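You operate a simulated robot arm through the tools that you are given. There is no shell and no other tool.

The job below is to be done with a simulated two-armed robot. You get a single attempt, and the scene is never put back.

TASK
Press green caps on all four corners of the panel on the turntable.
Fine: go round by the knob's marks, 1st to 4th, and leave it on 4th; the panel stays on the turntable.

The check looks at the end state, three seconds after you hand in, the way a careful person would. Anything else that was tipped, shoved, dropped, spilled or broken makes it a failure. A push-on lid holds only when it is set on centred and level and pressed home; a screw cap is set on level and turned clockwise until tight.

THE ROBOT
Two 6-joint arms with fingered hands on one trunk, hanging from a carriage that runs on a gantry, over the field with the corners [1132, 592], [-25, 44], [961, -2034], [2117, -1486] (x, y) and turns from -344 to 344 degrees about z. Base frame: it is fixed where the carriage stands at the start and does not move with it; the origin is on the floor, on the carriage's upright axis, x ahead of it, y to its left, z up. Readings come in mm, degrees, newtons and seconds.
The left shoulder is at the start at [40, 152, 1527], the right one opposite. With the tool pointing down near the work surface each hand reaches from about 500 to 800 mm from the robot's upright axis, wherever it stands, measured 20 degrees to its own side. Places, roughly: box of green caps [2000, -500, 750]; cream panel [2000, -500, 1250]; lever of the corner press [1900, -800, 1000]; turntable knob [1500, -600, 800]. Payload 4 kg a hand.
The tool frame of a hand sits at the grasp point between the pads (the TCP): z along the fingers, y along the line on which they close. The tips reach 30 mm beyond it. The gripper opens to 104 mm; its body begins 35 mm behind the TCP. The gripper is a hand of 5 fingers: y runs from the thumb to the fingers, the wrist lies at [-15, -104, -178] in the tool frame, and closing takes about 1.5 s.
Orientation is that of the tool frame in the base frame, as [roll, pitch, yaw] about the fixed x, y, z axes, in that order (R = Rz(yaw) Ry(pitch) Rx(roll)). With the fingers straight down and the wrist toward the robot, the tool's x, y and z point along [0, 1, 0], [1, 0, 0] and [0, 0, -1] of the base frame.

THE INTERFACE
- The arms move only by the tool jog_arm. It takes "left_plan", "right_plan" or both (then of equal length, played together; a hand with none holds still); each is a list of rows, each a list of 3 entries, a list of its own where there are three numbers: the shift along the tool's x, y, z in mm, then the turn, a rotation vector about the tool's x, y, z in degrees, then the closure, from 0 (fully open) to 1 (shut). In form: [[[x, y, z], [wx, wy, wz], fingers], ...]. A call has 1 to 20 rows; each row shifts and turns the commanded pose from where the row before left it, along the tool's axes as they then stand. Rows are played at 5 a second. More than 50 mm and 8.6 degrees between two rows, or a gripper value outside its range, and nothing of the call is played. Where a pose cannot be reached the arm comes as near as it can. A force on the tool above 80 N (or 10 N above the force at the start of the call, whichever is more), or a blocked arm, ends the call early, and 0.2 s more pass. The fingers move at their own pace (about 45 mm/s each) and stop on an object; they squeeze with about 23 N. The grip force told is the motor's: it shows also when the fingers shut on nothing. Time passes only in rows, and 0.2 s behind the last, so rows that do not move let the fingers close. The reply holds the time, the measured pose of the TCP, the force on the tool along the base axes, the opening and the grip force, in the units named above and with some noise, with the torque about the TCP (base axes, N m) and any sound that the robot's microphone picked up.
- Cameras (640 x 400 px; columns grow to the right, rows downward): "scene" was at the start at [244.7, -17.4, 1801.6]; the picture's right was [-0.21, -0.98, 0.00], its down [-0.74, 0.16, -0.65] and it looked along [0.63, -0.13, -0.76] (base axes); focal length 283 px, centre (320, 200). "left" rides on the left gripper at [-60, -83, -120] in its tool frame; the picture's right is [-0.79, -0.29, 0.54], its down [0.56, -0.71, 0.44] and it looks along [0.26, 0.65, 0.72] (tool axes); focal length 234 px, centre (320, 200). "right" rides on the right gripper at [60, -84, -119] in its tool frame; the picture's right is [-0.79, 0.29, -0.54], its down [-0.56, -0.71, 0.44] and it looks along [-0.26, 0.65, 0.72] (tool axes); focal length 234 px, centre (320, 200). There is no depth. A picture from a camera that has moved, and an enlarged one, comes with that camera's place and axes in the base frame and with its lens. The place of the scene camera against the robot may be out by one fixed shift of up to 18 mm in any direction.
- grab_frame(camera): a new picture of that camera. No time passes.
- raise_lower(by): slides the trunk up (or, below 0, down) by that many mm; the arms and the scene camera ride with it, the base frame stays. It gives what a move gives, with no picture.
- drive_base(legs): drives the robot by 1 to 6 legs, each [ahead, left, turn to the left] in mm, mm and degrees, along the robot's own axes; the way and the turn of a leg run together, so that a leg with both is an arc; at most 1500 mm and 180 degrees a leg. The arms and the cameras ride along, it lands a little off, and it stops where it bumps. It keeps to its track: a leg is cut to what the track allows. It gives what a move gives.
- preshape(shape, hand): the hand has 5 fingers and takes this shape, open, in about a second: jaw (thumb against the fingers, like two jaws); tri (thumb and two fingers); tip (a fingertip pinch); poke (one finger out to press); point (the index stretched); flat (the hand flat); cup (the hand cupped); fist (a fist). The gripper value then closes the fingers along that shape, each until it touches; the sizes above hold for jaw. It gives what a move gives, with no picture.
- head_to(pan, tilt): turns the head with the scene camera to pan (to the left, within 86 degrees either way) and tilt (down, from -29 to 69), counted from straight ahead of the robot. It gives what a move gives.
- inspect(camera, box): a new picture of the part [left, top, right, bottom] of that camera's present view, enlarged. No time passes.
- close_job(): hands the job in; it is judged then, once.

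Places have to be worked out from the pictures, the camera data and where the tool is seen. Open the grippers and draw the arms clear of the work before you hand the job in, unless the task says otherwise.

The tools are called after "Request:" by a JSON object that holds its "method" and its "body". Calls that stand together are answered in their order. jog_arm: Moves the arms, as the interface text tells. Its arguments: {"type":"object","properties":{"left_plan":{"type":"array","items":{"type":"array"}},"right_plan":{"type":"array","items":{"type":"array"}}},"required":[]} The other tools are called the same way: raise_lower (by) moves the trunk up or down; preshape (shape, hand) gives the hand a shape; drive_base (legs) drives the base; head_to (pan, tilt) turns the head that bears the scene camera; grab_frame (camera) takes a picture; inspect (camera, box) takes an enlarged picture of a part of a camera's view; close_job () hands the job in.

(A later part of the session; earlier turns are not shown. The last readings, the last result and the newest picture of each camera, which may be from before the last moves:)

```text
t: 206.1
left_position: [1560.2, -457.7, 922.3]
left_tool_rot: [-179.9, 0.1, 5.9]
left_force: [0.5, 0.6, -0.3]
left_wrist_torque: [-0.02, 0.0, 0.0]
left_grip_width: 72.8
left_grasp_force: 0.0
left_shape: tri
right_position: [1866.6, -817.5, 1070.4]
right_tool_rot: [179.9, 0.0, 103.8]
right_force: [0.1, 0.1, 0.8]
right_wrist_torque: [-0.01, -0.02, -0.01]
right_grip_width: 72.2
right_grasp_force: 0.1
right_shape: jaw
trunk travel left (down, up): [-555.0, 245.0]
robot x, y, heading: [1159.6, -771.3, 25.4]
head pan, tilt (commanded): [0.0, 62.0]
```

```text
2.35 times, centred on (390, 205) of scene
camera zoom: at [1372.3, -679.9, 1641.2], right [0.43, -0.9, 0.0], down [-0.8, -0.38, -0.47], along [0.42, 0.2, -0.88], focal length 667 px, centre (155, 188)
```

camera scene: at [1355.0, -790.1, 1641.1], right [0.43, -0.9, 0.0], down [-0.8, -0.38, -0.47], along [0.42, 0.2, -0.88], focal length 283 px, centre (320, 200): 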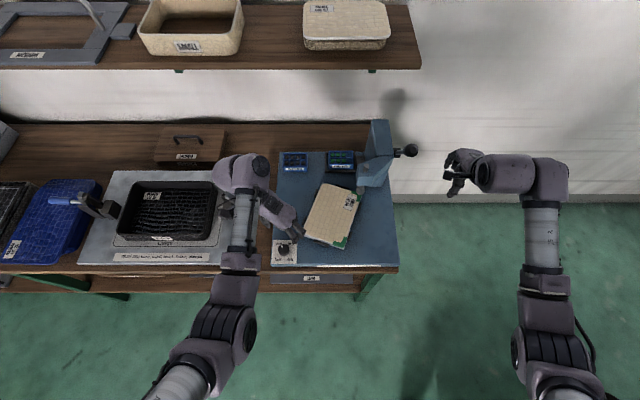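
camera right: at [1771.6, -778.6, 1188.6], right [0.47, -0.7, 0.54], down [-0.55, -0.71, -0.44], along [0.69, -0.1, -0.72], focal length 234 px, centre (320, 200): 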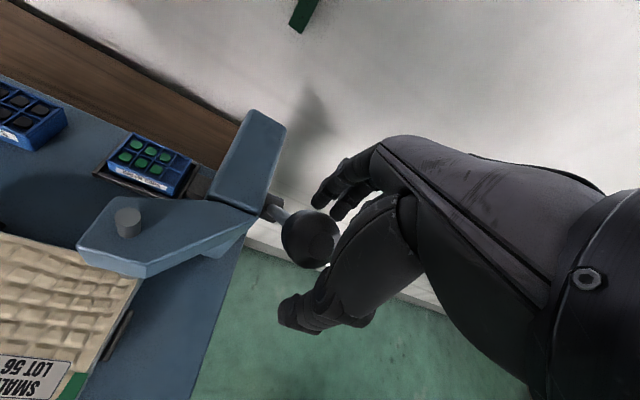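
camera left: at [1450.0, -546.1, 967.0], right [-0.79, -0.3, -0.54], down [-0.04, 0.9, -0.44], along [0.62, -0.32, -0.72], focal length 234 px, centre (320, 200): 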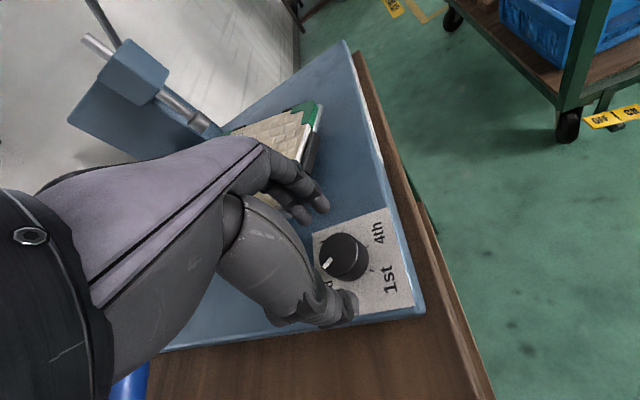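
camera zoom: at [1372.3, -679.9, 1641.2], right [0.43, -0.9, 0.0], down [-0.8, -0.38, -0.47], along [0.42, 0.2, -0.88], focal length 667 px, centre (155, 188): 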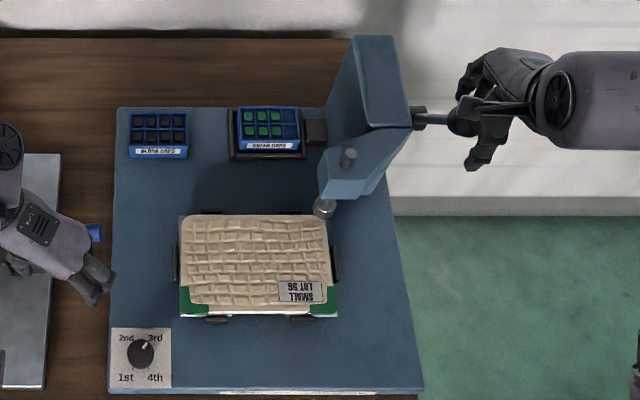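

The pointer is on 3rd and the corner is under the plunger. For the pull the arm did better with the trunk higher, so I'll raise the trunk 75 mm (hand lifts straight off the ball), then descend onto the ball again and grip.

Request:
{"method": "raise_lower", "body": {"by": 75}}

Request:
{"method": "jog_arm", "body": {"right_plan": [[[9, -1, 0], [0, 0, 0], 0.4], [[9, -1, 0], [0, 0, 0], 0.4], [[0, 0, 20], [0, 0, 0], 0.4], [[0, 0, 20], [0, 0, 0], 0.4], [[0, 0, 20], [0, 0, 0], 0.4], [[0, 0, 16], [0, 0, 0], 0.4], [[0, 0, 0], [0, 0, 0], 0.4]]}}

Request:
{"method": "grab_frame", "body": {"camera": "right"}}

```text
t: 207.2
left_position: [1561.0, -459.2, 998.1]
left_tool_rot: [-179.9, -0.1, 5.9]
left_force: [0.5, 0.1, 0.0]
left_wrist_torque: [-0.01, 0.0, 0.0]
left_grip_width: 72.3
left_grasp_force: 0.0
left_shape: tri
right_position: [1867.7, -817.0, 1144.9]
right_tool_rot: [179.8, 0.1, 103.7]
right_force: [-0.3, -1.0, 0.1]
right_wrist_torque: [-0.01, 0.01, -0.01]
right_grip_width: 72.6
right_grasp_force: 0.1
right_shape: jaw
trunk travel left (down, up): [-630.0, 170.0]
robot x, y, heading: [1161.8, -776.5, 25.5]
head pan, tilt (commanded): [0.0, 62.0]
```

```text
t: 208.8
left_position: [1561.6, -459.0, 998.9]
left_tool_rot: [180.0, 0.2, 5.9]
left_force: [0.5, 0.1, 0.6]
left_wrist_torque: [0.0, 0.01, 0.01]
left_grip_width: 72.4
left_grasp_force: 0.1
left_shape: tri
right_position: [1862.9, -802.9, 1068.0]
right_tool_rot: [-180.0, -0.3, 103.9]
right_force: [0.0, 0.0, 0.3]
right_wrist_torque: [-0.02, -0.04, 0.0]
right_grip_width: 62.6
right_grasp_force: 0.1
right_shape: jaw
trunk travel left (down, up): [-630.0, 170.0]
robot x, y, heading: [1159.7, -775.1, 25.5]
head pan, tilt (commanded): [0.0, 62.0]
```

```text
taken
camera right: at [1767.1, -765.9, 1187.9], right [0.47, -0.7, 0.54], down [-0.55, -0.71, -0.44], along [0.69, -0.09, -0.72], focal length 234 px, centre (320, 200)
```

right: 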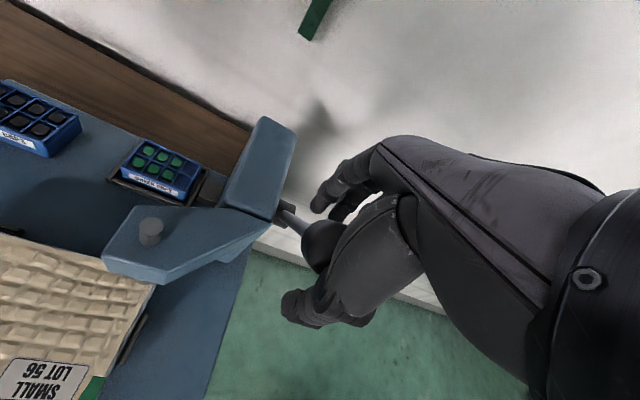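

Hand is on the ball. To replicate the first (good) stroke's geometry I'll shift the hand 17 mm right and the base 17 mm left before closing.

Request:
{"method": "jog_arm", "body": {"right_plan": [[[-8.5, 0, 0], [0, 0, 0], 0.4], [[-8.5, 0, 0], [0, 0, 0], 0.4], [[0, 0, 0], [0, 0, 0], 0.4]]}}

Request:
{"method": "drive_base", "body": {"legs": [[0, 18, 0]]}}

Request:
{"method": "jog_arm", "body": {"right_plan": [[[0, 0, 0], [0, 0, 0], 0.7], [[0, 0, 0], [0, 0, 0], 1.0], [[0, 0, 0], [0, 0, 0], 1.0], [[0, 0, 0], [0, 0, 0], 1.0], [[0, 0, 0], [0, 0, 0], 1.0], [[0, 0, 0], [0, 0, 0], 1.0]]}}

Request:
{"method": "grab_frame", "body": {"camera": "right"}}

```text
t: 209.6
left_position: [1560.4, -459.0, 997.9]
left_tool_rot: [-180.0, -0.1, 6.0]
left_force: [-0.3, 0.4, 1.0]
left_wrist_torque: [-0.02, 0.01, 0.01]
left_grip_width: 72.5
left_grasp_force: 0.1
left_shape: tri
right_position: [1865.3, -816.4, 1068.1]
right_tool_rot: [179.9, 0.0, 103.7]
right_force: [-0.2, 0.0, -0.5]
right_wrist_torque: [0.0, 0.0, 0.0]
right_grip_width: 62.8
right_grasp_force: 0.1
right_shape: jaw
trunk travel left (down, up): [-630.0, 170.0]
robot x, y, heading: [1162.3, -774.8, 25.8]
head pan, tilt (commanded): [0.0, 62.0]
```

```text
t: 210.4
left_position: [1554.4, -442.1, 998.4]
left_tool_rot: [-179.8, 0.0, 5.9]
left_force: [-0.6, 0.6, 0.4]
left_wrist_torque: [0.03, -0.01, 0.0]
left_grip_width: 72.4
left_grasp_force: 0.1
left_shape: tri
right_position: [1857.6, -799.9, 1068.7]
right_tool_rot: [179.9, 0.0, 103.6]
right_force: [0.3, 0.1, 0.6]
right_wrist_torque: [-0.03, -0.02, 0.01]
right_grip_width: 62.9
right_grasp_force: 0.0
right_shape: jaw
trunk travel left (down, up): [-630.0, 170.0]
robot x, y, heading: [1149.7, -758.5, 25.8]
head pan, tilt (commanded): [0.0, 62.0]
```

```text
t: 211.8
left_position: [1553.7, -443.1, 997.7]
left_tool_rot: [180.0, 0.0, 5.9]
left_force: [-0.5, -0.7, -0.3]
left_wrist_torque: [0.02, -0.03, -0.03]
left_grip_width: 72.6
left_grasp_force: 0.1
left_shape: tri
right_position: [1858.6, -800.4, 1068.3]
right_tool_rot: [179.8, 0.0, 103.7]
right_force: [-1.1, -0.4, 2.4]
right_wrist_torque: [0.23, -0.85, -0.01]
right_grip_width: 31.7
right_grasp_force: 22.6
right_shape: jaw
trunk travel left (down, up): [-630.0, 170.0]
robot x, y, heading: [1153.8, -758.4, 25.6]
head pan, tilt (commanded): [0.0, 62.0]
```

```text
taken
camera right: at [1762.5, -762.3, 1187.5], right [0.47, -0.7, 0.54], down [-0.55, -0.71, -0.44], along [0.69, -0.1, -0.72], focal length 234 px, centre (320, 200)
```

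right: 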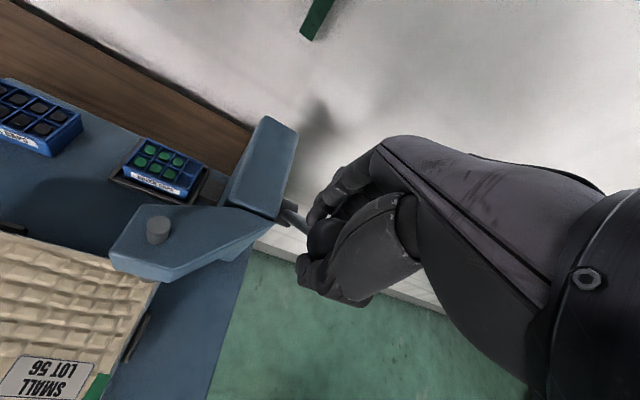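

Good grip (31.7 mm). Pulling: first part as before.

Request:
{"method": "jog_arm", "body": {"right_plan": [[[-1.5, -6.7, 6.5], [-1.3, 0.3, 0], 1.0], [[-1.5, -6.8, 6.3], [-1.3, 0.3, 0], 1.0], [[-1.6, -7.2, 8.1], [-1.3, 0.3, 0], 1.0], [[-1.6, -7.4, 7.9], [-1.3, 0.3, 0], 1.0], [[-1.5, -6.8, 9.3], [-1.3, 0.3, 0], 1.0], [[-1.6, -7.1, 9.1], [-1.3, 0.3, 0], 1.0], [[-1.3, -5.9, 9.2], [-1.3, 0.3, 0], 1.0], [[-1.35, -6.1, 9.0], [-1.3, 0.3, 0], 1.0], [[-1.2, -5.6, 9.05], [-1.3, 0.3, 0], 1.0], [[-1.2, -5.8, 8.9], [-1.3, 0.3, 0], 1.0], [[-1.2, -5.8, 9.5], [-1.3, 0.3, 0], 1.0], [[-1.3, -6.0, 9.5], [-1.3, 0.3, 0], 1.0], [[0, 0, 0], [0, 0, 0], 1.0]]}}

Request:
{"method": "grab_frame", "body": {"camera": "right"}}

```text
t: 214.6
left_position: [1553.4, -443.4, 998.5]
left_tool_rot: [180.0, 0.0, 5.9]
left_force: [-0.4, 0.1, -0.1]
left_wrist_torque: [-0.03, 0.03, -0.01]
left_grip_width: 72.7
left_grasp_force: 0.1
left_shape: tri
right_position: [1802.4, -827.3, 960.9]
right_tool_rot: [163.6, -3.7, 104.5]
right_force: [-20.5, -3.1, 38.2]
right_wrist_torque: [1.79, -4.51, -0.03]
right_grip_width: 37.9
right_grasp_force: 22.4
right_shape: jaw
trunk travel left (down, up): [-630.0, 170.0]
robot x, y, heading: [1153.8, -759.5, 25.5]
head pan, tilt (commanded): [0.0, 62.0]
```

```text
taken
camera right: at [1678.6, -803.0, 1055.9], right [0.32, -0.77, 0.55], down [-0.41, -0.64, -0.65], along [0.85, -0.01, -0.52], focal length 234 px, centre (320, 200)
```

right: 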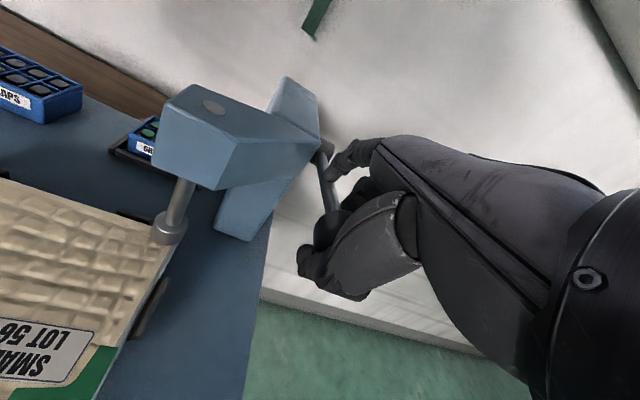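

No strain this time. Continuing down to the bottom.

Request:
{"method": "jog_arm", "body": {"right_plan": [[[-0.9, -4.2, 9.0], [-1.0, 0.2, 0], 1.0], [[-0.9, -4.2, 9.0], [-1.0, 0.2, 0], 1.0], [[-0.8, -3.6, 9.0], [-1.0, 0.2, 0], 1.0], [[-0.8, -3.6, 9.0], [-1.0, 0.2, 0], 1.0], [[-0.6, -2.9, 7.0], [-0.8, 0.2, 0], 1.0], [[-0.6, -2.9, 7.0], [-0.8, 0.2, 0], 1.0], [[-0.5, -2.3, 5.5], [-0.5, 0.1, 0], 1.0], [[-0.5, -2.3, 5.5], [-0.5, 0.1, 0], 1.0], [[-0.5, -2.3, 5.5], [0, 0, 0], 1.0], [[-0.5, -2.3, 5.5], [0, 0, 0], 1.0]]}}

Request:
{"method": "grab_frame", "body": {"camera": "right"}}

Request:
{"method": "inspect", "body": {"camera": "scene", "box": [290, 120, 490, 290]}}

```text
t: 216.8
left_position: [1558.2, -446.8, 999.7]
left_tool_rot: [179.8, 0.0, 5.9]
left_force: [0.2, 0.1, 0.0]
left_wrist_torque: [-0.03, -0.03, 0.03]
left_grip_width: 72.6
left_grasp_force: 0.1
left_shape: tri
right_position: [1800.4, -830.2, 896.7]
right_tool_rot: [155.8, -4.5, 104.4]
right_force: [-15.2, -19.7, 61.7]
right_wrist_torque: [1.9, -3.98, -0.06]
right_grip_width: 38.0
right_grasp_force: 23.3
right_shape: jaw
right hand out of reach, approached as far as the arm can: row 9, 10
trunk travel left (down, up): [-630.0, 170.0]
robot x, y, heading: [1153.0, -762.4, 25.4]
head pan, tilt (commanded): [0.0, 62.0]
```

```text
taken
camera right: at [1665.2, -808.8, 976.0], right [0.25, -0.8, 0.55], down [-0.33, -0.6, -0.73], along [0.91, 0.0, -0.41], focal length 234 px, centre (320, 200)
```

right: 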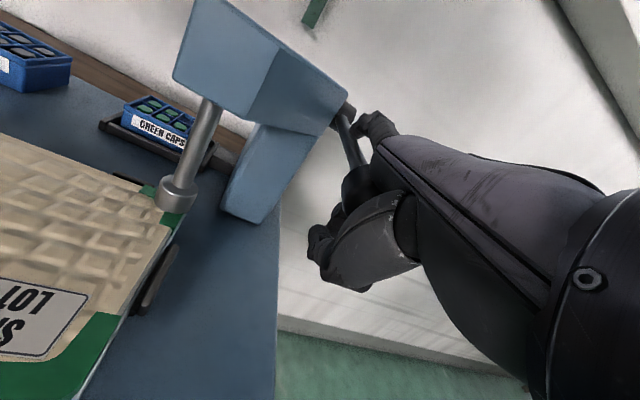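

```text
2.35 times, centred on (390, 205) of scene
camera zoom: at [1366.3, -666.1, 1716.9], right [0.43, -0.9, 0.0], down [-0.8, -0.38, -0.47], along [0.43, 0.2, -0.88], focal length 667 px, centre (155, 188)
```

zoom: 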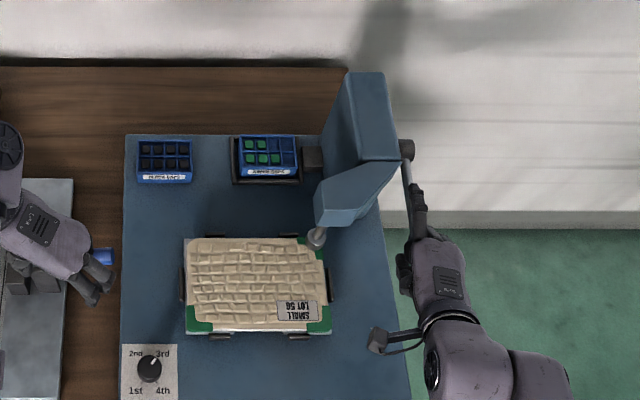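

Third cap is on (5 left in the box). Returning the lever up along the reversed path.

Request:
{"method": "jog_arm", "body": {"right_plan": [[[0.5, 2.3, -5.5], [0, 0, 0], 1.0], [[0.5, 2.3, -5.5], [0.4, -0.1, 0], 1.0], [[0.6, 2.7, -6.5], [0.6, -0.1, 0], 1.0], [[0.6, 2.9, -7.5], [0.8, -0.2, 0], 1.0], [[0.7, 3.3, -8.5], [1.0, -0.2, 0], 1.0], [[0.8, 3.6, -9.0], [1.0, -0.2, 0], 1.0], [[0.9, 4.0, -9.0], [1.0, -0.2, 0], 1.0], [[0.9, 4.2, -9.0], [1.0, -0.2, 0], 1.0], [[1.0, 4.7, -9.0], [1.2, -0.3, 0], 1.0], [[1.2, 5.3, -9.0], [1.3, -0.3, 0], 1.0], [[0, 0, 0], [0, 0, 0], 1.0]]}}

Request:
{"method": "jog_arm", "body": {"right_plan": [[[1.2, 5.6, -9.2], [1.3, -0.3, 0], 1.0], [[1.2, 5.8, -9.2], [1.3, -0.3, 0], 1.0], [[1.3, 6, -9.2], [1.3, -0.3, 0], 1.0], [[1.3, 6, -9.2], [1.3, -0.3, 0], 1.0], [[1.5, 6.8, -9.2], [1.3, -0.3, 0], 1.0], [[1.5, 6.8, -9.2], [1.3, -0.3, 0], 1.0], [[1.6, 7.2, -8.4], [1.3, -0.3, 0], 1.0], [[1.6, 7.0, -8.2], [1.3, -0.3, 0], 1.0], [[1.4, 6.5, -7], [1.3, -0.3, 0], 1.0], [[1.0, 4.5, -5], [1.3, -0.3, 0], 1.0], [[0, 0, 0], [0, 0, 0], 1.0]]}}

Request:
{"method": "grab_frame", "body": {"camera": "right"}}

Request:
{"method": "inspect", "body": {"camera": "scene", "box": [290, 120, 490, 290]}}

```text
t: 219.2
left_position: [1557.2, -443.9, 999.3]
left_tool_rot: [179.9, -0.2, 5.8]
left_force: [0.4, 0.8, -0.4]
left_wrist_torque: [-0.02, 0.01, 0.01]
left_grip_width: 72.4
left_grasp_force: 0.0
left_shape: tri
right_position: [1801.8, -825.0, 971.0]
right_tool_rot: [165.8, -3.0, 104.1]
right_force: [17.5, -3.3, 5.4]
right_wrist_torque: [0.56, -0.56, -0.16]
right_grip_width: 34.4
right_grasp_force: 22.9
right_shape: jaw
trunk travel left (down, up): [-630.0, 170.0]
robot x, y, heading: [1149.1, -759.0, 25.4]
head pan, tilt (commanded): [0.0, 62.0]
```

```text
t: 221.6
left_position: [1555.0, -444.2, 997.9]
left_tool_rot: [179.8, 0.0, 5.9]
left_force: [-0.1, 0.2, -0.1]
left_wrist_torque: [-0.01, -0.03, -0.01]
left_grip_width: 72.6
left_grasp_force: 0.1
left_shape: tri
right_position: [1843.0, -806.6, 1061.0]
right_tool_rot: [179.1, 0.1, 103.6]
right_force: [19.7, -11.8, -22.3]
right_wrist_torque: [0.01, 0.12, -0.5]
right_grip_width: 33.8
right_grasp_force: 23.8
right_shape: jaw
trunk travel left (down, up): [-630.0, 170.0]
robot x, y, heading: [1155.3, -762.2, 25.3]
head pan, tilt (commanded): [0.0, 62.0]
```

```text
taken
camera right: at [1745.6, -767.9, 1178.8], right [0.46, -0.7, 0.55], down [-0.55, -0.71, -0.45], along [0.7, -0.1, -0.71], focal length 234 px, centre (320, 200)
```

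right: 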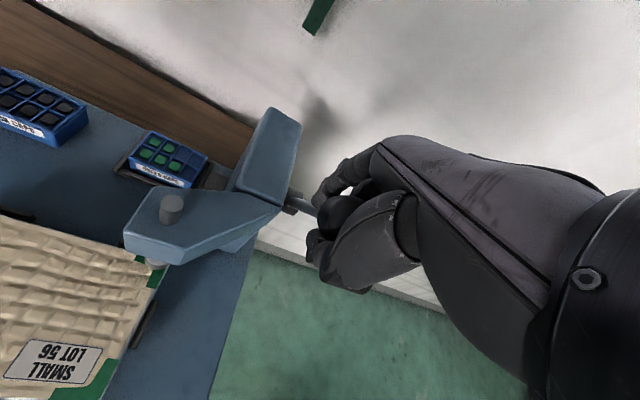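

```text
2.35 times, centred on (390, 205) of scene
camera zoom: at [1365.0, -664.9, 1716.2], right [0.43, -0.9, 0.0], down [-0.8, -0.38, -0.47], along [0.42, 0.2, -0.88], focal length 667 px, centre (155, 188)
```

zoom: 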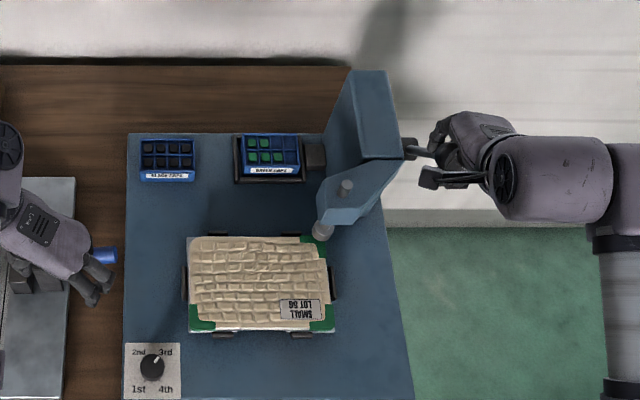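

Lever up. I'll open the right hand, centre it, and drive back to the knob position (right 110, back 61), then lower the trunk 75 mm.

Request:
{"method": "jog_arm", "body": {"right_plan": [[[0, 0, 0], [0, 0, 0], 0.4], [[0, 0, 0], [0, 0, 0], 0.3], [[0, 0, 0], [0, 0, 0], 0.3], [[0, 10, 0], [0, 0, 0], 0.3], [[0, 0, 0], [0, 0, 0], 0.3]]}}

Request:
{"method": "drive_base", "body": {"legs": [[0, -110, 0], [-61, 0, 0]]}}

Request:
{"method": "raise_lower", "body": {"by": -75}}

Request:
{"method": "inspect", "body": {"camera": "scene", "box": [240, 130, 420, 290]}}

```text
t: 222.8
left_position: [1553.5, -443.4, 998.4]
left_tool_rot: [180.0, 0.0, 5.9]
left_force: [0.1, -0.3, 0.6]
left_wrist_torque: [0.03, 0.0, 0.01]
left_grip_width: 72.5
left_grasp_force: 0.1
left_shape: tri
right_position: [1852.0, -799.5, 1061.2]
right_tool_rot: [178.9, -0.3, 103.8]
right_force: [0.2, -0.3, 0.5]
right_wrist_torque: [0.02, -0.01, 0.0]
right_grip_width: 72.5
right_grasp_force: 0.1
right_shape: jaw
trunk travel left (down, up): [-630.0, 170.0]
robot x, y, heading: [1152.9, -760.0, 25.5]
head pan, tilt (commanded): [0.0, 62.0]
```

```text
t: 224.5
left_position: [1547.7, -569.1, 997.9]
left_tool_rot: [180.0, 0.1, 6.0]
left_force: [-0.4, 0.6, 0.5]
left_wrist_torque: [0.0, -0.04, -0.02]
left_grip_width: 72.4
left_grasp_force: 0.1
left_shape: tri
right_position: [1844.8, -925.9, 1060.7]
right_tool_rot: [179.0, 0.0, 103.7]
right_force: [0.6, -0.6, 0.3]
right_wrist_torque: [0.03, -0.02, -0.02]
right_grip_width: 72.4
right_grasp_force: 0.1
right_shape: jaw
trunk travel left (down, up): [-630.0, 170.0]
robot x, y, heading: [1144.1, -883.2, 25.4]
head pan, tilt (commanded): [0.0, 62.0]
```

```text
t: 225.7
left_position: [1547.0, -569.8, 922.7]
left_tool_rot: [-180.0, 0.0, 5.9]
left_force: [0.2, -0.7, 0.9]
left_wrist_torque: [-0.01, 0.01, 0.01]
left_grip_width: 72.6
left_grasp_force: 0.1
left_shape: tri
right_position: [1845.8, -927.6, 986.5]
right_tool_rot: [179.0, -0.1, 103.7]
right_force: [-0.3, 0.2, 0.7]
right_wrist_torque: [-0.03, -0.01, 0.01]
right_grip_width: 72.6
right_grasp_force: 0.0
right_shape: jaw
trunk travel left (down, up): [-555.0, 245.0]
robot x, y, heading: [1146.1, -886.8, 25.3]
head pan, tilt (commanded): [0.0, 62.0]
```

```text
2.50 times, centred on (330, 210) of scene
camera zoom: at [1358.7, -790.1, 1641.3], right [0.43, -0.9, 0.0], down [-0.8, -0.38, -0.47], along [0.42, 0.2, -0.88], focal length 708 px, centre (295, 175)
```

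zoom: 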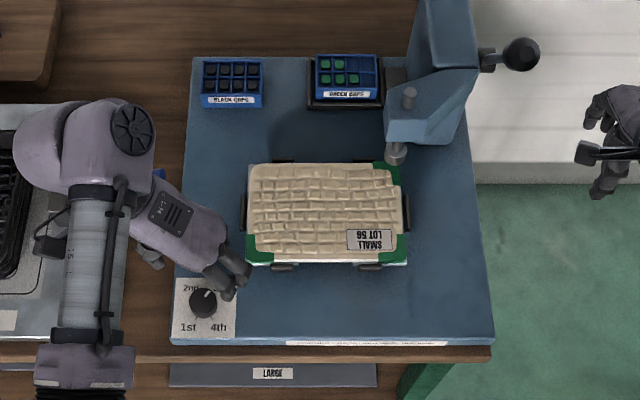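

Back at the knob with three caps on. Now turning from 3rd to 4th (~110.4° clockwise) in three bites. First: rotate the hand back, descend and grip.

Request:
{"method": "jog_arm", "body": {"left_plan": [[[-1.6, 0.8, 0], [0, 0, -7], 0.5], [[0, 0, 0], [0, 0, -7.5], 0.5], [[0, 0, 0], [0, 0, -7.5], 0.5], [[0, 0, 0], [0, 0, -7.5], 0.5], [[0, 0, 0], [0, 0, -7], 0.5], [[0, 0, 30], [0, 0, 0], 0.5], [[0, 0, 30], [0, 0, 0], 0.5], [[0, 0, 15], [0, 0, 0], 0.5], [[0, 0, 0], [0, 0, 0], 0.5]]}}

Request:
{"method": "grab_frame", "body": {"camera": "left"}}

Request:
{"method": "inspect", "body": {"camera": "scene", "box": [240, 200, 340, 280]}}

```text
t: 227.7
left_position: [1547.2, -569.6, 848.6]
left_tool_rot: [-179.9, -0.1, 42.4]
left_force: [-0.6, 0.1, 0.8]
left_wrist_torque: [-0.02, -0.02, 0.02]
left_grip_width: 52.4
left_grasp_force: 0.1
left_shape: tri
right_position: [1845.3, -927.7, 987.1]
right_tool_rot: [179.0, -0.1, 103.6]
right_force: [0.0, 0.0, 0.8]
right_wrist_torque: [0.0, 0.0, -0.04]
right_grip_width: 72.6
right_grasp_force: 0.1
right_shape: jaw
trunk travel left (down, up): [-555.0, 245.0]
robot x, y, heading: [1144.8, -882.5, 25.4]
head pan, tilt (commanded): [0.0, 62.0]
```

```text
taken
camera left: at [1445.8, -548.3, 968.1], right [-0.78, -0.32, -0.54], down [-0.06, 0.9, -0.44], along [0.63, -0.3, -0.72], focal length 234 px, centre (320, 200)
```

left: 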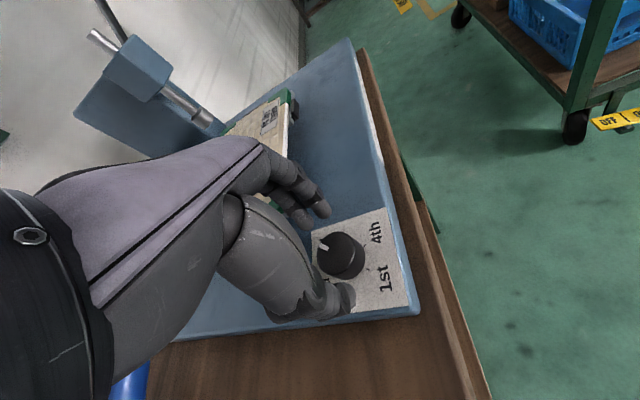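

```text
5.00 times, centred on (290, 240) of scene
camera zoom: at [1358.6, -790.2, 1641.2], right [0.43, -0.9, 0.0], down [-0.8, -0.38, -0.47], along [0.42, 0.2, -0.88], focal length 1417 px, centre (470, 0)
```

zoom: 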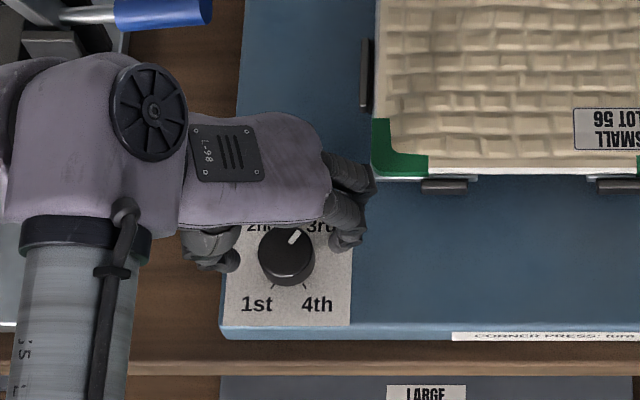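

Aligned within ~3 mm. Shift, descend 25 mm and close.

Request:
{"method": "jog_arm", "body": {"left_plan": [[[-1, 2.5, 0], [0, 0, 0], 0.52], [[0, 0, 13], [0, 0, 0], 0.52], [[0, 0, 12], [0, 0, 0], 0.52], [[0, 0, 0], [0, 0, 0], 0.52], [[0, 0, 0], [0, 0, 0], 0.9], [[0, 0, 0], [0, 0, 0], 1.0], [[0, 0, 0], [0, 0, 0], 1.0], [[0, 0, 0], [0, 0, 0], 1.0], [[0, 0, 0], [0, 0, 0], 1.0]]}}

Request:
{"method": "inspect", "body": {"camera": "scene", "box": [240, 200, 340, 280]}}

```text
t: 229.7
left_position: [1546.7, -571.9, 823.0]
left_tool_rot: [180.0, 0.0, 42.4]
left_force: [0.8, 1.5, -1.4]
left_wrist_torque: [0.03, -0.03, -0.01]
left_grip_width: 27.2
left_grasp_force: 23.4
left_shape: tri
right_position: [1846.4, -927.1, 986.6]
right_tool_rot: [179.0, -0.2, 103.6]
right_force: [-0.3, 0.5, -0.3]
right_wrist_torque: [0.01, 0.03, -0.01]
right_grip_width: 72.4
right_grasp_force: 0.1
right_shape: jaw
trunk travel left (down, up): [-555.0, 245.0]
robot x, y, heading: [1149.4, -883.4, 25.5]
head pan, tilt (commanded): [0.0, 62.0]
```

```text
5.00 times, centred on (290, 240) of scene
camera zoom: at [1358.6, -790.1, 1641.2], right [0.43, -0.9, 0.0], down [-0.8, -0.38, -0.47], along [0.42, 0.2, -0.88], focal length 1417 px, centre (470, 0)
```

zoom: 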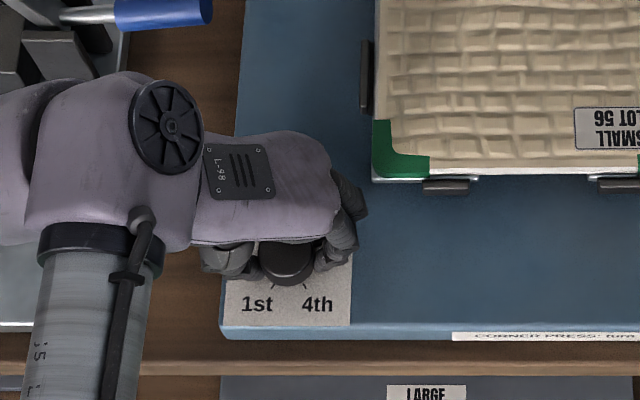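

Gripped (27 mm). Turning 45° clockwise, then release, lift, turn back and regrip.

Request:
{"method": "jog_arm", "body": {"left_plan": [[[0, 0, 0], [0, 0, 7.5], 1.0], [[0, 0, 0], [0, 0, 7.5], 1.0], [[0, 0, 0], [0, 0, 7.5], 1.0], [[0, 0, 0], [0, 0, 7.5], 1.0], [[0, 0, 0], [0, 0, 7.5], 1.0], [[0, 0, 0], [0, 0, 7.5], 1.0], [[0, 0, 0], [0, 0, 0], 1.0]]}}

Request:
{"method": "inspect", "body": {"camera": "scene", "box": [240, 130, 420, 290]}}

Request:
{"method": "jog_arm", "body": {"left_plan": [[[0, 0, 0], [0, 0, 0], 0.52], [[0, 0, 0], [0, 0, 0], 0.5], [[0, 0, 0], [0, 0, 0], 0.5], [[0, 0, -18], [0, 0, 0], 0.5], [[0, 0, -18], [0, 0, 0], 0.5], [[0, 0, 0], [0, 0, -7.5], 0.5], [[0, 0, 0], [0, 0, -7.5], 0.5], [[0, 0, 0], [0, 0, -7.5], 0.5], [[0, 0, 0], [0, 0, -7.5], 0.5], [[0, 0, 0], [0, 0, -7.5], 0.5], [[0, 0, 0], [0, 0, -7.5], 0.5], [[0, 0, 18], [0, 0, 0], 0.5], [[0, 0, 18], [0, 0, 0], 0.5], [[0, 0, 0], [0, 0, 0], 0.5], [[0, 0, 0], [0, 0, 0], 0.9], [[0, 0, 0], [0, 0, 0], 1.0], [[0, 0, 0], [0, 0, 0], 1.0], [[0, 0, 0], [0, 0, 0], 1.0], [[0, 0, 0], [0, 0, 0], 1.0]]}}

Request:
{"method": "inspect", "body": {"camera": "scene", "box": [240, 130, 420, 290]}}

```text
t: 231.3
left_position: [1548.0, -573.5, 823.9]
left_tool_rot: [-180.0, 0.0, -2.8]
left_force: [-1.9, 0.8, -4.5]
left_wrist_torque: [0.01, 0.06, 0.0]
left_grip_width: 26.6
left_grasp_force: 23.0
left_shape: tri
right_position: [1844.9, -926.5, 985.9]
right_tool_rot: [179.0, -0.3, 103.7]
right_force: [0.1, 1.3, -0.7]
right_wrist_torque: [0.03, 0.0, 0.02]
right_grip_width: 72.6
right_grasp_force: 0.0
right_shape: jaw
trunk travel left (down, up): [-555.0, 245.0]
robot x, y, heading: [1146.7, -886.3, 25.2]
head pan, tilt (commanded): [0.0, 62.0]
```

```text
2.50 times, centred on (330, 210) of scene
camera zoom: at [1358.3, -790.1, 1641.1], right [0.43, -0.9, 0.0], down [-0.8, -0.38, -0.47], along [0.42, 0.2, -0.88], focal length 708 px, centre (295, 175)
```

zoom: 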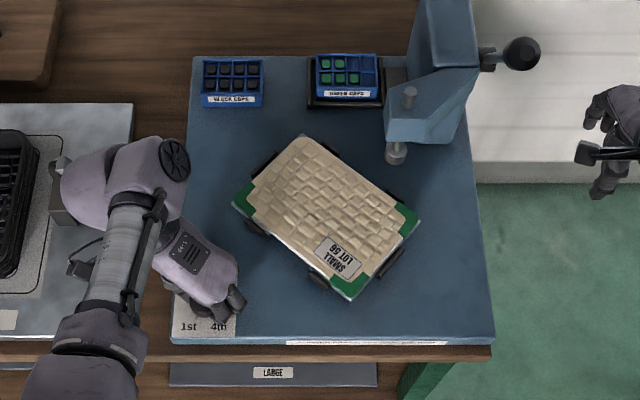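

```text
t: 235.3
left_position: [1547.9, -572.3, 823.0]
left_tool_rot: [179.9, 0.1, 42.5]
left_force: [0.4, 0.4, -2.3]
left_wrist_torque: [-0.02, -0.01, -0.01]
left_grip_width: 26.6
left_grasp_force: 22.6
left_shape: tri
right_position: [1844.4, -927.4, 985.8]
right_tool_rot: [179.0, 0.0, 103.6]
right_force: [-0.5, 0.8, -0.6]
right_wrist_torque: [-0.04, 0.02, 0.0]
right_grip_width: 72.3
right_grasp_force: 0.1
right_shape: jaw
trunk travel left (down, up): [-555.0, 245.0]
robot x, y, heading: [1148.5, -886.3, 25.5]
head pan, tilt (commanded): [0.0, 62.0]
```

```text
2.50 times, centred on (330, 210) of scene
camera zoom: at [1358.6, -790.1, 1641.2], right [0.43, -0.9, 0.0], down [-0.8, -0.38, -0.47], along [0.42, 0.2, -0.88], focal length 708 px, centre (295, 175)
```

zoom: 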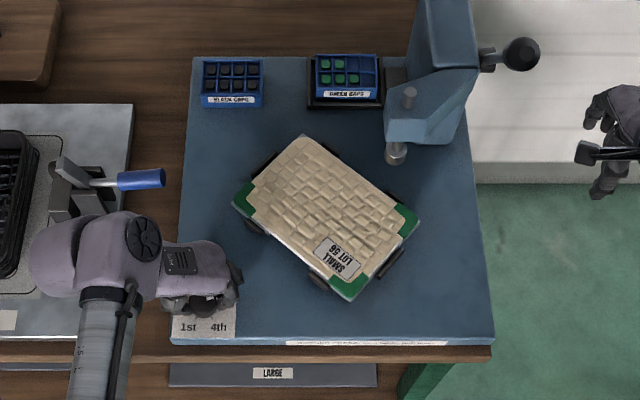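

Regripped. Second bite: 45° more, then release and regrip again.

Request:
{"method": "jog_arm", "body": {"left_plan": [[[0, 0, 0], [0, 0, 7.5], 1.0], [[0, 0, 0], [0, 0, 7.5], 1.0], [[0, 0, 0], [0, 0, 7.5], 1.0], [[0, 0, 0], [0, 0, 7.5], 1.0], [[0, 0, 0], [0, 0, 7.5], 1.0], [[0, 0, 0], [0, 0, 7.5], 1.0], [[0, 0, 0], [0, 0, 0], 1.0]]}}

Request:
{"method": "jog_arm", "body": {"left_plan": [[[0, 0, 0], [0, 0, 0], 0.52], [[0, 0, 0], [0, 0, 0], 0.5], [[0, 0, 0], [0, 0, 0], 0.5], [[0, 0, -18], [0, 0, 0], 0.5], [[0, 0, -18], [0, 0, 0], 0.5], [[0, 0, 0], [0, 0, -7.5], 0.5], [[0, 0, 0], [0, 0, -7.5], 0.5], [[0, 0, 0], [0, 0, -7.5], 0.5], [[0, 0, 0], [0, 0, -7.5], 0.5], [[0, 0, 0], [0, 0, -5], 0.5], [[0, 0, 18], [0, 0, 0], 0.5], [[0, 0, 18], [0, 0, 0], 0.5], [[0, 0, 0], [0, 0, 0], 0.5], [[0, 0, 0], [0, 0, 0], 0.9], [[0, 0, 0], [0, 0, 0], 1.0], [[0, 0, 0], [0, 0, 0], 1.0], [[0, 0, 0], [0, 0, 0], 1.0], [[0, 0, 0], [0, 0, 0], 1.0]]}}

Request:
{"method": "inspect", "body": {"camera": "scene", "box": [300, 150, 400, 250]}}

Request:
{"method": "inspect", "body": {"camera": "scene", "box": [240, 200, 340, 280]}}

```text
t: 236.9
left_position: [1546.4, -573.9, 822.9]
left_tool_rot: [-179.9, 0.0, -2.6]
left_force: [-1.5, 0.1, -3.9]
left_wrist_torque: [0.01, 0.01, -0.01]
left_grip_width: 26.4
left_grasp_force: 23.0
left_shape: tri
right_position: [1845.8, -928.0, 985.2]
right_tool_rot: [179.1, -0.1, 103.6]
right_force: [1.0, 1.0, 0.4]
right_wrist_torque: [0.03, 0.0, 0.0]
right_grip_width: 72.4
right_grasp_force: 0.1
right_shape: jaw
trunk travel left (down, up): [-555.0, 245.0]
robot x, y, heading: [1144.4, -885.1, 25.4]
head pan, tilt (commanded): [0.0, 62.0]
```

```text
t: 240.7
left_position: [1548.3, -573.6, 822.5]
left_tool_rot: [179.9, 0.0, 32.4]
left_force: [-0.1, 1.2, -2.9]
left_wrist_torque: [-0.04, -0.06, 0.0]
left_grip_width: 27.0
left_grasp_force: 22.5
left_shape: tri
right_position: [1846.7, -927.5, 986.4]
right_tool_rot: [179.0, -0.1, 103.6]
right_force: [0.3, -0.1, 0.3]
right_wrist_torque: [0.02, -0.02, 0.03]
right_grip_width: 72.7
right_grasp_force: 0.0
right_shape: jaw
trunk travel left (down, up): [-555.0, 245.0]
robot x, y, heading: [1145.1, -889.2, 25.4]
head pan, tilt (commanded): [0.0, 62.0]
```

```text
4.00 times, centred on (350, 200) of scene
camera zoom: at [1358.6, -790.2, 1641.2], right [0.43, -0.9, 0.0], down [-0.8, -0.38, -0.47], along [0.42, 0.2, -0.88], focal length 1134 px, centre (200, 200)
```

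zoom: 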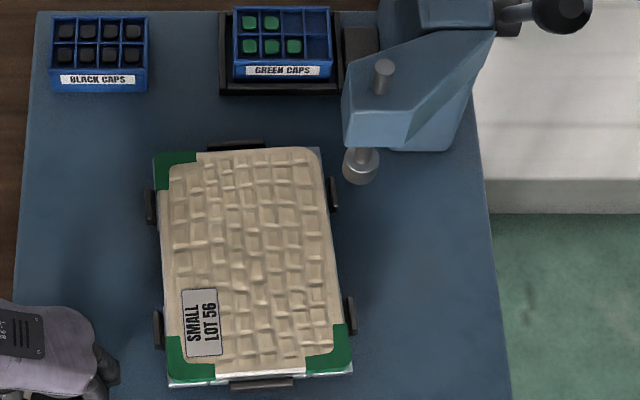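

```text
5.00 times, centred on (290, 240) of scene
camera zoom: at [1358.6, -790.2, 1641.2], right [0.43, -0.9, 0.0], down [-0.8, -0.38, -0.47], along [0.42, 0.2, -0.88], focal length 1417 px, centre (470, 0)
```

zoom: 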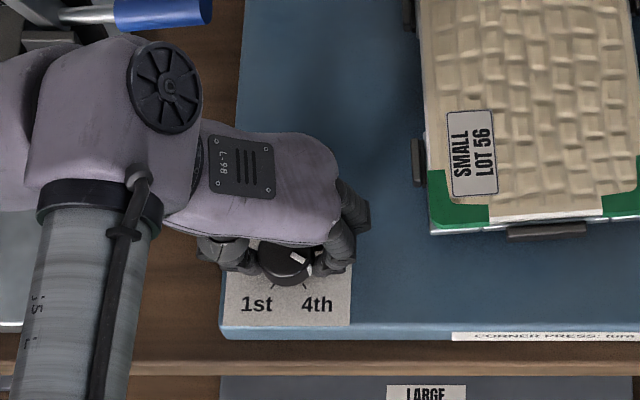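

The table is ~86.4°; remaining ≈ 24°. Turning 24° clockwise to 4th.

Request:
{"method": "jog_arm", "body": {"left_plan": [[[0, 0, 0], [0, 0, 6], 1.0], [[0, 0, 0], [0, 0, 6], 1.0], [[0, 0, 0], [0, 0, 6], 1.0], [[0, 0, 0], [0, 0, 6], 1.0], [[0, 0, 0], [0, 0, 0], 1.0], [[0, 0, 0], [0, 0, 0], 1.0]]}}

Request:
{"method": "inspect", "body": {"camera": "scene", "box": [310, 175, 390, 255]}}

Request:
{"method": "inspect", "body": {"camera": "scene", "box": [240, 200, 340, 280]}}

```text
t: 242.1
left_position: [1546.8, -572.8, 822.6]
left_tool_rot: [180.0, 0.1, 8.4]
left_force: [-2.1, 1.6, -3.5]
left_wrist_torque: [0.04, 0.03, 0.0]
left_grip_width: 26.9
left_grasp_force: 23.1
left_shape: tri
right_position: [1845.6, -926.1, 985.2]
right_tool_rot: [179.1, -0.2, 103.6]
right_force: [-0.4, -0.2, -0.1]
right_wrist_torque: [0.0, -0.01, -0.05]
right_grip_width: 72.6
right_grasp_force: 0.1
right_shape: jaw
trunk travel left (down, up): [-555.0, 245.0]
robot x, y, heading: [1146.2, -882.2, 25.5]
head pan, tilt (commanded): [0.0, 62.0]
```

```text
5.00 times, centred on (350, 215) of scene
camera zoom: at [1358.3, -790.1, 1641.1], right [0.43, -0.9, 0.0], down [-0.8, -0.38, -0.47], along [0.42, 0.2, -0.88], focal length 1417 px, centre (170, 125)
```

zoom: 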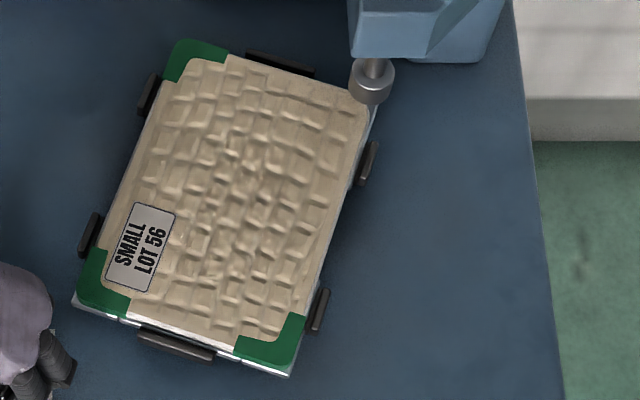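

```text
5.00 times, centred on (290, 240) of scene
camera zoom: at [1358.3, -790.1, 1641.1], right [0.43, -0.9, 0.0], down [-0.8, -0.38, -0.47], along [0.42, 0.2, -0.88], focal length 1417 px, centre (470, 0)
```

zoom: 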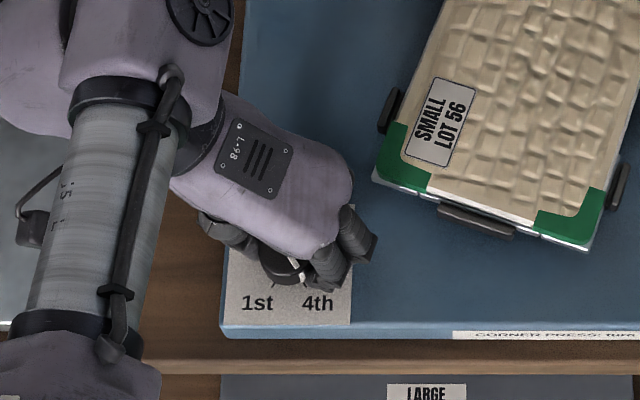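

The geometry matches the successful 2nd position. I'll release, lift, and check the pointer against the 4th mark.

Request:
{"method": "jog_arm", "body": {"left_plan": [[[0, 0, 0], [0, 0, 0], 0.52], [[0, 0, 0], [0, 0, 0], 0.45], [[0, 0, 0], [0, 0, 0], 0.45], [[0, 0, -30], [0, 0, 0], 0.45], [[0, 0, -35], [0, 0, 0], 0.4], [[0, 0, -35], [0, 0, 0], 0.4], [[0, 0, 0], [0, 0, 0], 0.3]]}}

Request:
{"method": "inspect", "body": {"camera": "scene", "box": [270, 235, 310, 270]}}

Request:
{"method": "inspect", "body": {"camera": "left", "box": [330, 220, 430, 330]}}

```text
t: 243.7
left_position: [1546.8, -571.3, 924.1]
left_tool_rot: [-180.0, 0.0, 8.4]
left_force: [-0.5, 1.0, 0.6]
left_wrist_torque: [0.03, -0.01, -0.01]
left_grip_width: 72.5
left_grasp_force: 0.2
left_shape: tri
right_position: [1845.8, -926.9, 986.2]
right_tool_rot: [179.0, 0.0, 103.7]
right_force: [-0.8, 0.1, 0.2]
right_wrist_torque: [0.02, 0.01, -0.01]
right_grip_width: 72.7
right_grasp_force: 0.1
right_shape: jaw
trunk travel left (down, up): [-555.0, 245.0]
robot x, y, heading: [1149.1, -879.6, 25.4]
head pan, tilt (commanded): [0.0, 62.0]
```

```text
11.43 times, centred on (290, 252) of scene
camera zoom: at [1358.5, -790.2, 1641.2], right [0.43, -0.9, 0.0], down [-0.8, -0.38, -0.47], along [0.42, 0.2, -0.88], focal length 3239 px, centre (663, -400)
```

zoom: 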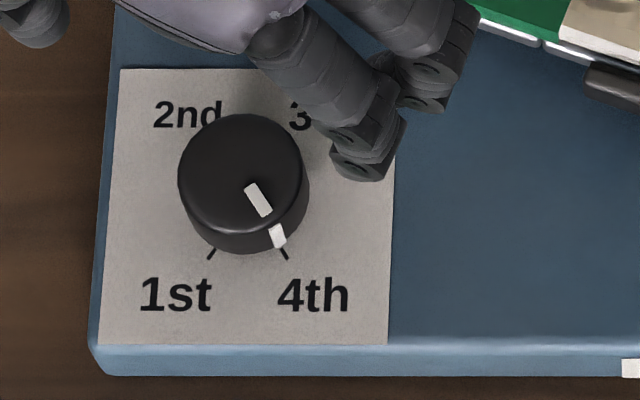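

```text
3.64 times, centred on (380, 275) of left
camera zoom: at [1473.7, -498.1, 1044.8], right [-0.82, 0.17, -0.54], down [0.45, 0.78, -0.44], along [0.35, -0.6, -0.72], focal length 852 px, centre (102, -73)
```

zoom: 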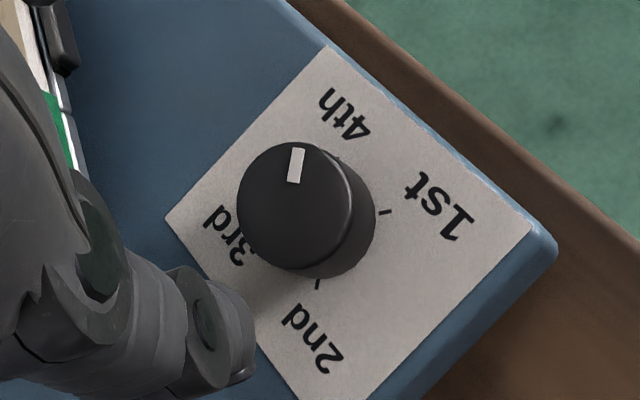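

The pointer's side mark sits right at the 4th tick. Now for the last press: trunk up 75 mm, set the right hand height, and drive to the lever (ahead 58, left 100).

Request:
{"method": "raise_lower", "body": {"by": 75}}

Request:
{"method": "jog_arm", "body": {"right_plan": [[[0, 4, -4], [1.0, 0, 0], 0.35], [[0, 4, -4], [0, 0, 0], 0.35], [[0, 0, 0], [0, 0, 0], 0.35]]}}

Request:
{"method": "drive_base", "body": {"legs": [[58, 0, 0], [0, 100, 0]]}}

Request:
{"method": "grab_frame", "body": {"camera": "right"}}

```text
t: 244.8
left_position: [1546.3, -571.1, 999.3]
left_tool_rot: [179.9, 0.0, 8.4]
left_force: [-0.4, -0.5, 0.2]
left_wrist_torque: [0.02, -0.01, -0.01]
left_grip_width: 72.4
left_grasp_force: 0.0
left_shape: tri
right_position: [1844.8, -927.8, 1061.2]
right_tool_rot: [178.9, -0.1, 103.7]
right_force: [0.2, -0.6, 0.0]
right_wrist_torque: [0.0, -0.02, 0.0]
right_grip_width: 72.6
right_grasp_force: 0.0
right_shape: jaw
trunk travel left (down, up): [-630.0, 170.0]
robot x, y, heading: [1146.2, -886.4, 25.3]
head pan, tilt (commanded): [0.0, 62.0]
```

```text
t: 245.6
left_position: [1545.5, -572.3, 999.4]
left_tool_rot: [180.0, 0.0, 8.4]
left_force: [0.3, 1.0, 0.4]
left_wrist_torque: [-0.02, -0.02, -0.03]
left_grip_width: 72.5
left_grasp_force: 0.0
left_shape: tri
right_position: [1853.2, -926.0, 1069.4]
right_tool_rot: [180.0, -0.1, 103.5]
right_force: [-0.7, -0.1, -0.5]
right_wrist_torque: [0.03, -0.01, -0.04]
right_grip_width: 68.0
right_grasp_force: 0.1
right_shape: jaw
trunk travel left (down, up): [-630.0, 170.0]
robot x, y, heading: [1145.1, -883.8, 25.6]
head pan, tilt (commanded): [0.0, 62.0]
```

```text
t: 247.3
left_position: [1554.0, -456.3, 999.6]
left_tool_rot: [-180.0, -0.1, 8.3]
left_force: [-0.2, -0.3, -0.1]
left_wrist_torque: [0.0, -0.04, 0.0]
left_grip_width: 72.6
left_grasp_force: 0.1
left_shape: tri
right_position: [1862.7, -809.5, 1069.2]
right_tool_rot: [-180.0, -0.3, 103.5]
right_force: [0.0, -0.1, 0.1]
right_wrist_torque: [0.01, 0.01, 0.01]
right_grip_width: 68.0
right_grasp_force: 0.0
right_shape: jaw
trunk travel left (down, up): [-630.0, 170.0]
robot x, y, heading: [1156.1, -770.4, 25.3]
head pan, tilt (commanded): [0.0, 62.0]
```

```text
taken
camera right: at [1767.6, -772.4, 1188.5], right [0.47, -0.7, 0.54], down [-0.56, -0.71, -0.44], along [0.69, -0.1, -0.72], focal length 234 px, centre (320, 200)
```

right: 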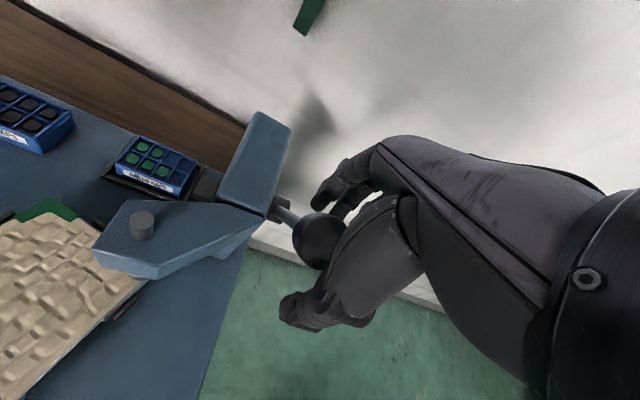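

Another 10 mm left puts the hand in the proven grip place; then close.

Request:
{"method": "drive_base", "body": {"legs": [[0, 10, 0]]}}

Request:
{"method": "jog_arm", "body": {"right_plan": [[[0, 0, 0], [0, 0, 0], 0.7], [[0, 0, 0], [0, 0, 0], 1.0], [[0, 0, 0], [0, 0, 0], 1.0], [[0, 0, 0], [0, 0, 0], 1.0], [[0, 0, 0], [0, 0, 0], 1.0], [[0, 0, 0], [0, 0, 0], 1.0]]}}

Request:
{"method": "grab_frame", "body": {"camera": "right"}}

```text
t: 248.0
left_position: [1550.9, -447.9, 1000.2]
left_tool_rot: [180.0, 0.1, 8.3]
left_force: [-0.2, -0.3, 0.6]
left_wrist_torque: [-0.03, -0.01, -0.03]
left_grip_width: 72.6
left_grasp_force: 0.0
left_shape: tri
right_position: [1859.9, -802.4, 1069.4]
right_tool_rot: [180.0, -0.2, 103.5]
right_force: [-0.1, 0.7, 0.4]
right_wrist_torque: [-0.01, -0.01, 0.0]
right_grip_width: 68.0
right_grasp_force: 0.0
right_shape: jaw
trunk travel left (down, up): [-630.0, 170.0]
robot x, y, heading: [1151.0, -761.1, 25.4]
head pan, tilt (commanded): [0.0, 62.0]
```

```text
t: 249.4
left_position: [1551.3, -447.1, 998.5]
left_tool_rot: [-180.0, 0.0, 8.3]
left_force: [-0.5, 0.3, -0.1]
left_wrist_torque: [0.01, -0.01, -0.02]
left_grip_width: 72.4
left_grasp_force: 0.0
left_shape: tri
right_position: [1857.7, -801.5, 1067.2]
right_tool_rot: [180.0, -0.2, 103.6]
right_force: [-4.1, -0.7, -0.5]
right_wrist_torque: [0.2, -0.75, 0.0]
right_grip_width: 30.7
right_grasp_force: 22.8
right_shape: jaw
trunk travel left (down, up): [-630.0, 170.0]
robot x, y, heading: [1156.0, -760.1, 25.4]
head pan, tilt (commanded): [0.0, 62.0]
```

```text
taken
camera right: at [1763.1, -763.8, 1188.3], right [0.47, -0.7, 0.54], down [-0.56, -0.71, -0.44], along [0.69, -0.1, -0.72], focal length 234 px, centre (320, 200)
```

right: 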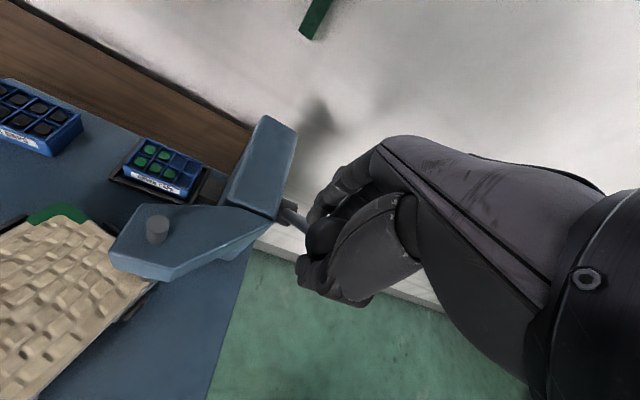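

Same good grip (30.7 mm). Pulling the lever for the fourth corner, first part.

Request:
{"method": "jog_arm", "body": {"right_plan": [[[-1.5, -6.7, 6.5], [-1.3, 0.3, 0], 1.0], [[-1.5, -6.8, 6.3], [-1.3, 0.3, 0], 1.0], [[-1.6, -7.2, 8.1], [-1.3, 0.3, 0], 1.0], [[-1.6, -7.4, 7.9], [-1.3, 0.3, 0], 1.0], [[-1.5, -6.8, 9.3], [-1.3, 0.3, 0], 1.0], [[-1.6, -7.1, 9.1], [-1.3, 0.3, 0], 1.0], [[-1.3, -5.9, 9.2], [-1.3, 0.3, 0], 1.0], [[-1.35, -6.1, 9.0], [-1.3, 0.3, 0], 1.0], [[-1.2, -5.6, 9.05], [-1.3, 0.3, 0], 1.0], [[-1.2, -5.8, 8.9], [-1.3, 0.3, 0], 1.0], [[-1.2, -5.8, 9.5], [-1.3, 0.3, 0], 1.0], [[-1.3, -6.0, 9.5], [-1.3, 0.3, 0], 1.0], [[0, 0, 0], [0, 0, 0], 1.0]]}}

Request:
{"method": "grab_frame", "body": {"camera": "right"}}

```text
t: 252.2
left_position: [1552.3, -448.2, 998.8]
left_tool_rot: [180.0, -0.1, 8.4]
left_force: [-0.1, 0.1, 0.4]
left_wrist_torque: [-0.02, 0.0, 0.01]
left_grip_width: 72.6
left_grasp_force: 0.0
left_shape: tri
right_position: [1803.1, -827.0, 963.5]
right_tool_rot: [163.6, -3.9, 104.3]
right_force: [-24.6, -2.0, 40.1]
right_wrist_torque: [1.83, -4.55, 0.25]
right_grip_width: 36.1
right_grasp_force: 23.0
right_shape: jaw
trunk travel left (down, up): [-630.0, 170.0]
robot x, y, heading: [1151.0, -757.3, 25.8]
head pan, tilt (commanded): [0.0, 62.0]
```

```text
taken
camera right: at [1679.9, -803.8, 1058.1], right [0.32, -0.77, 0.55], down [-0.41, -0.64, -0.65], along [0.85, -0.01, -0.52], focal length 234 px, centre (320, 200)
```

right: 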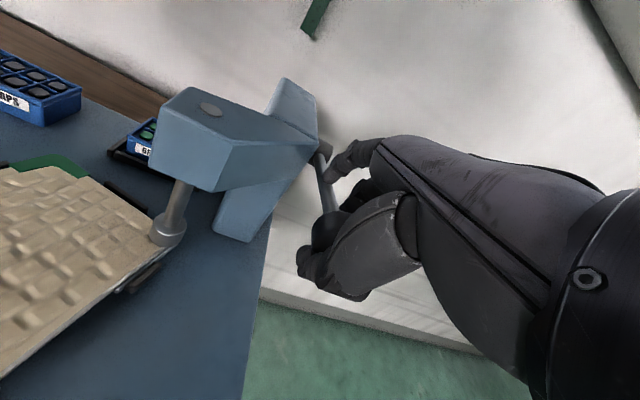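

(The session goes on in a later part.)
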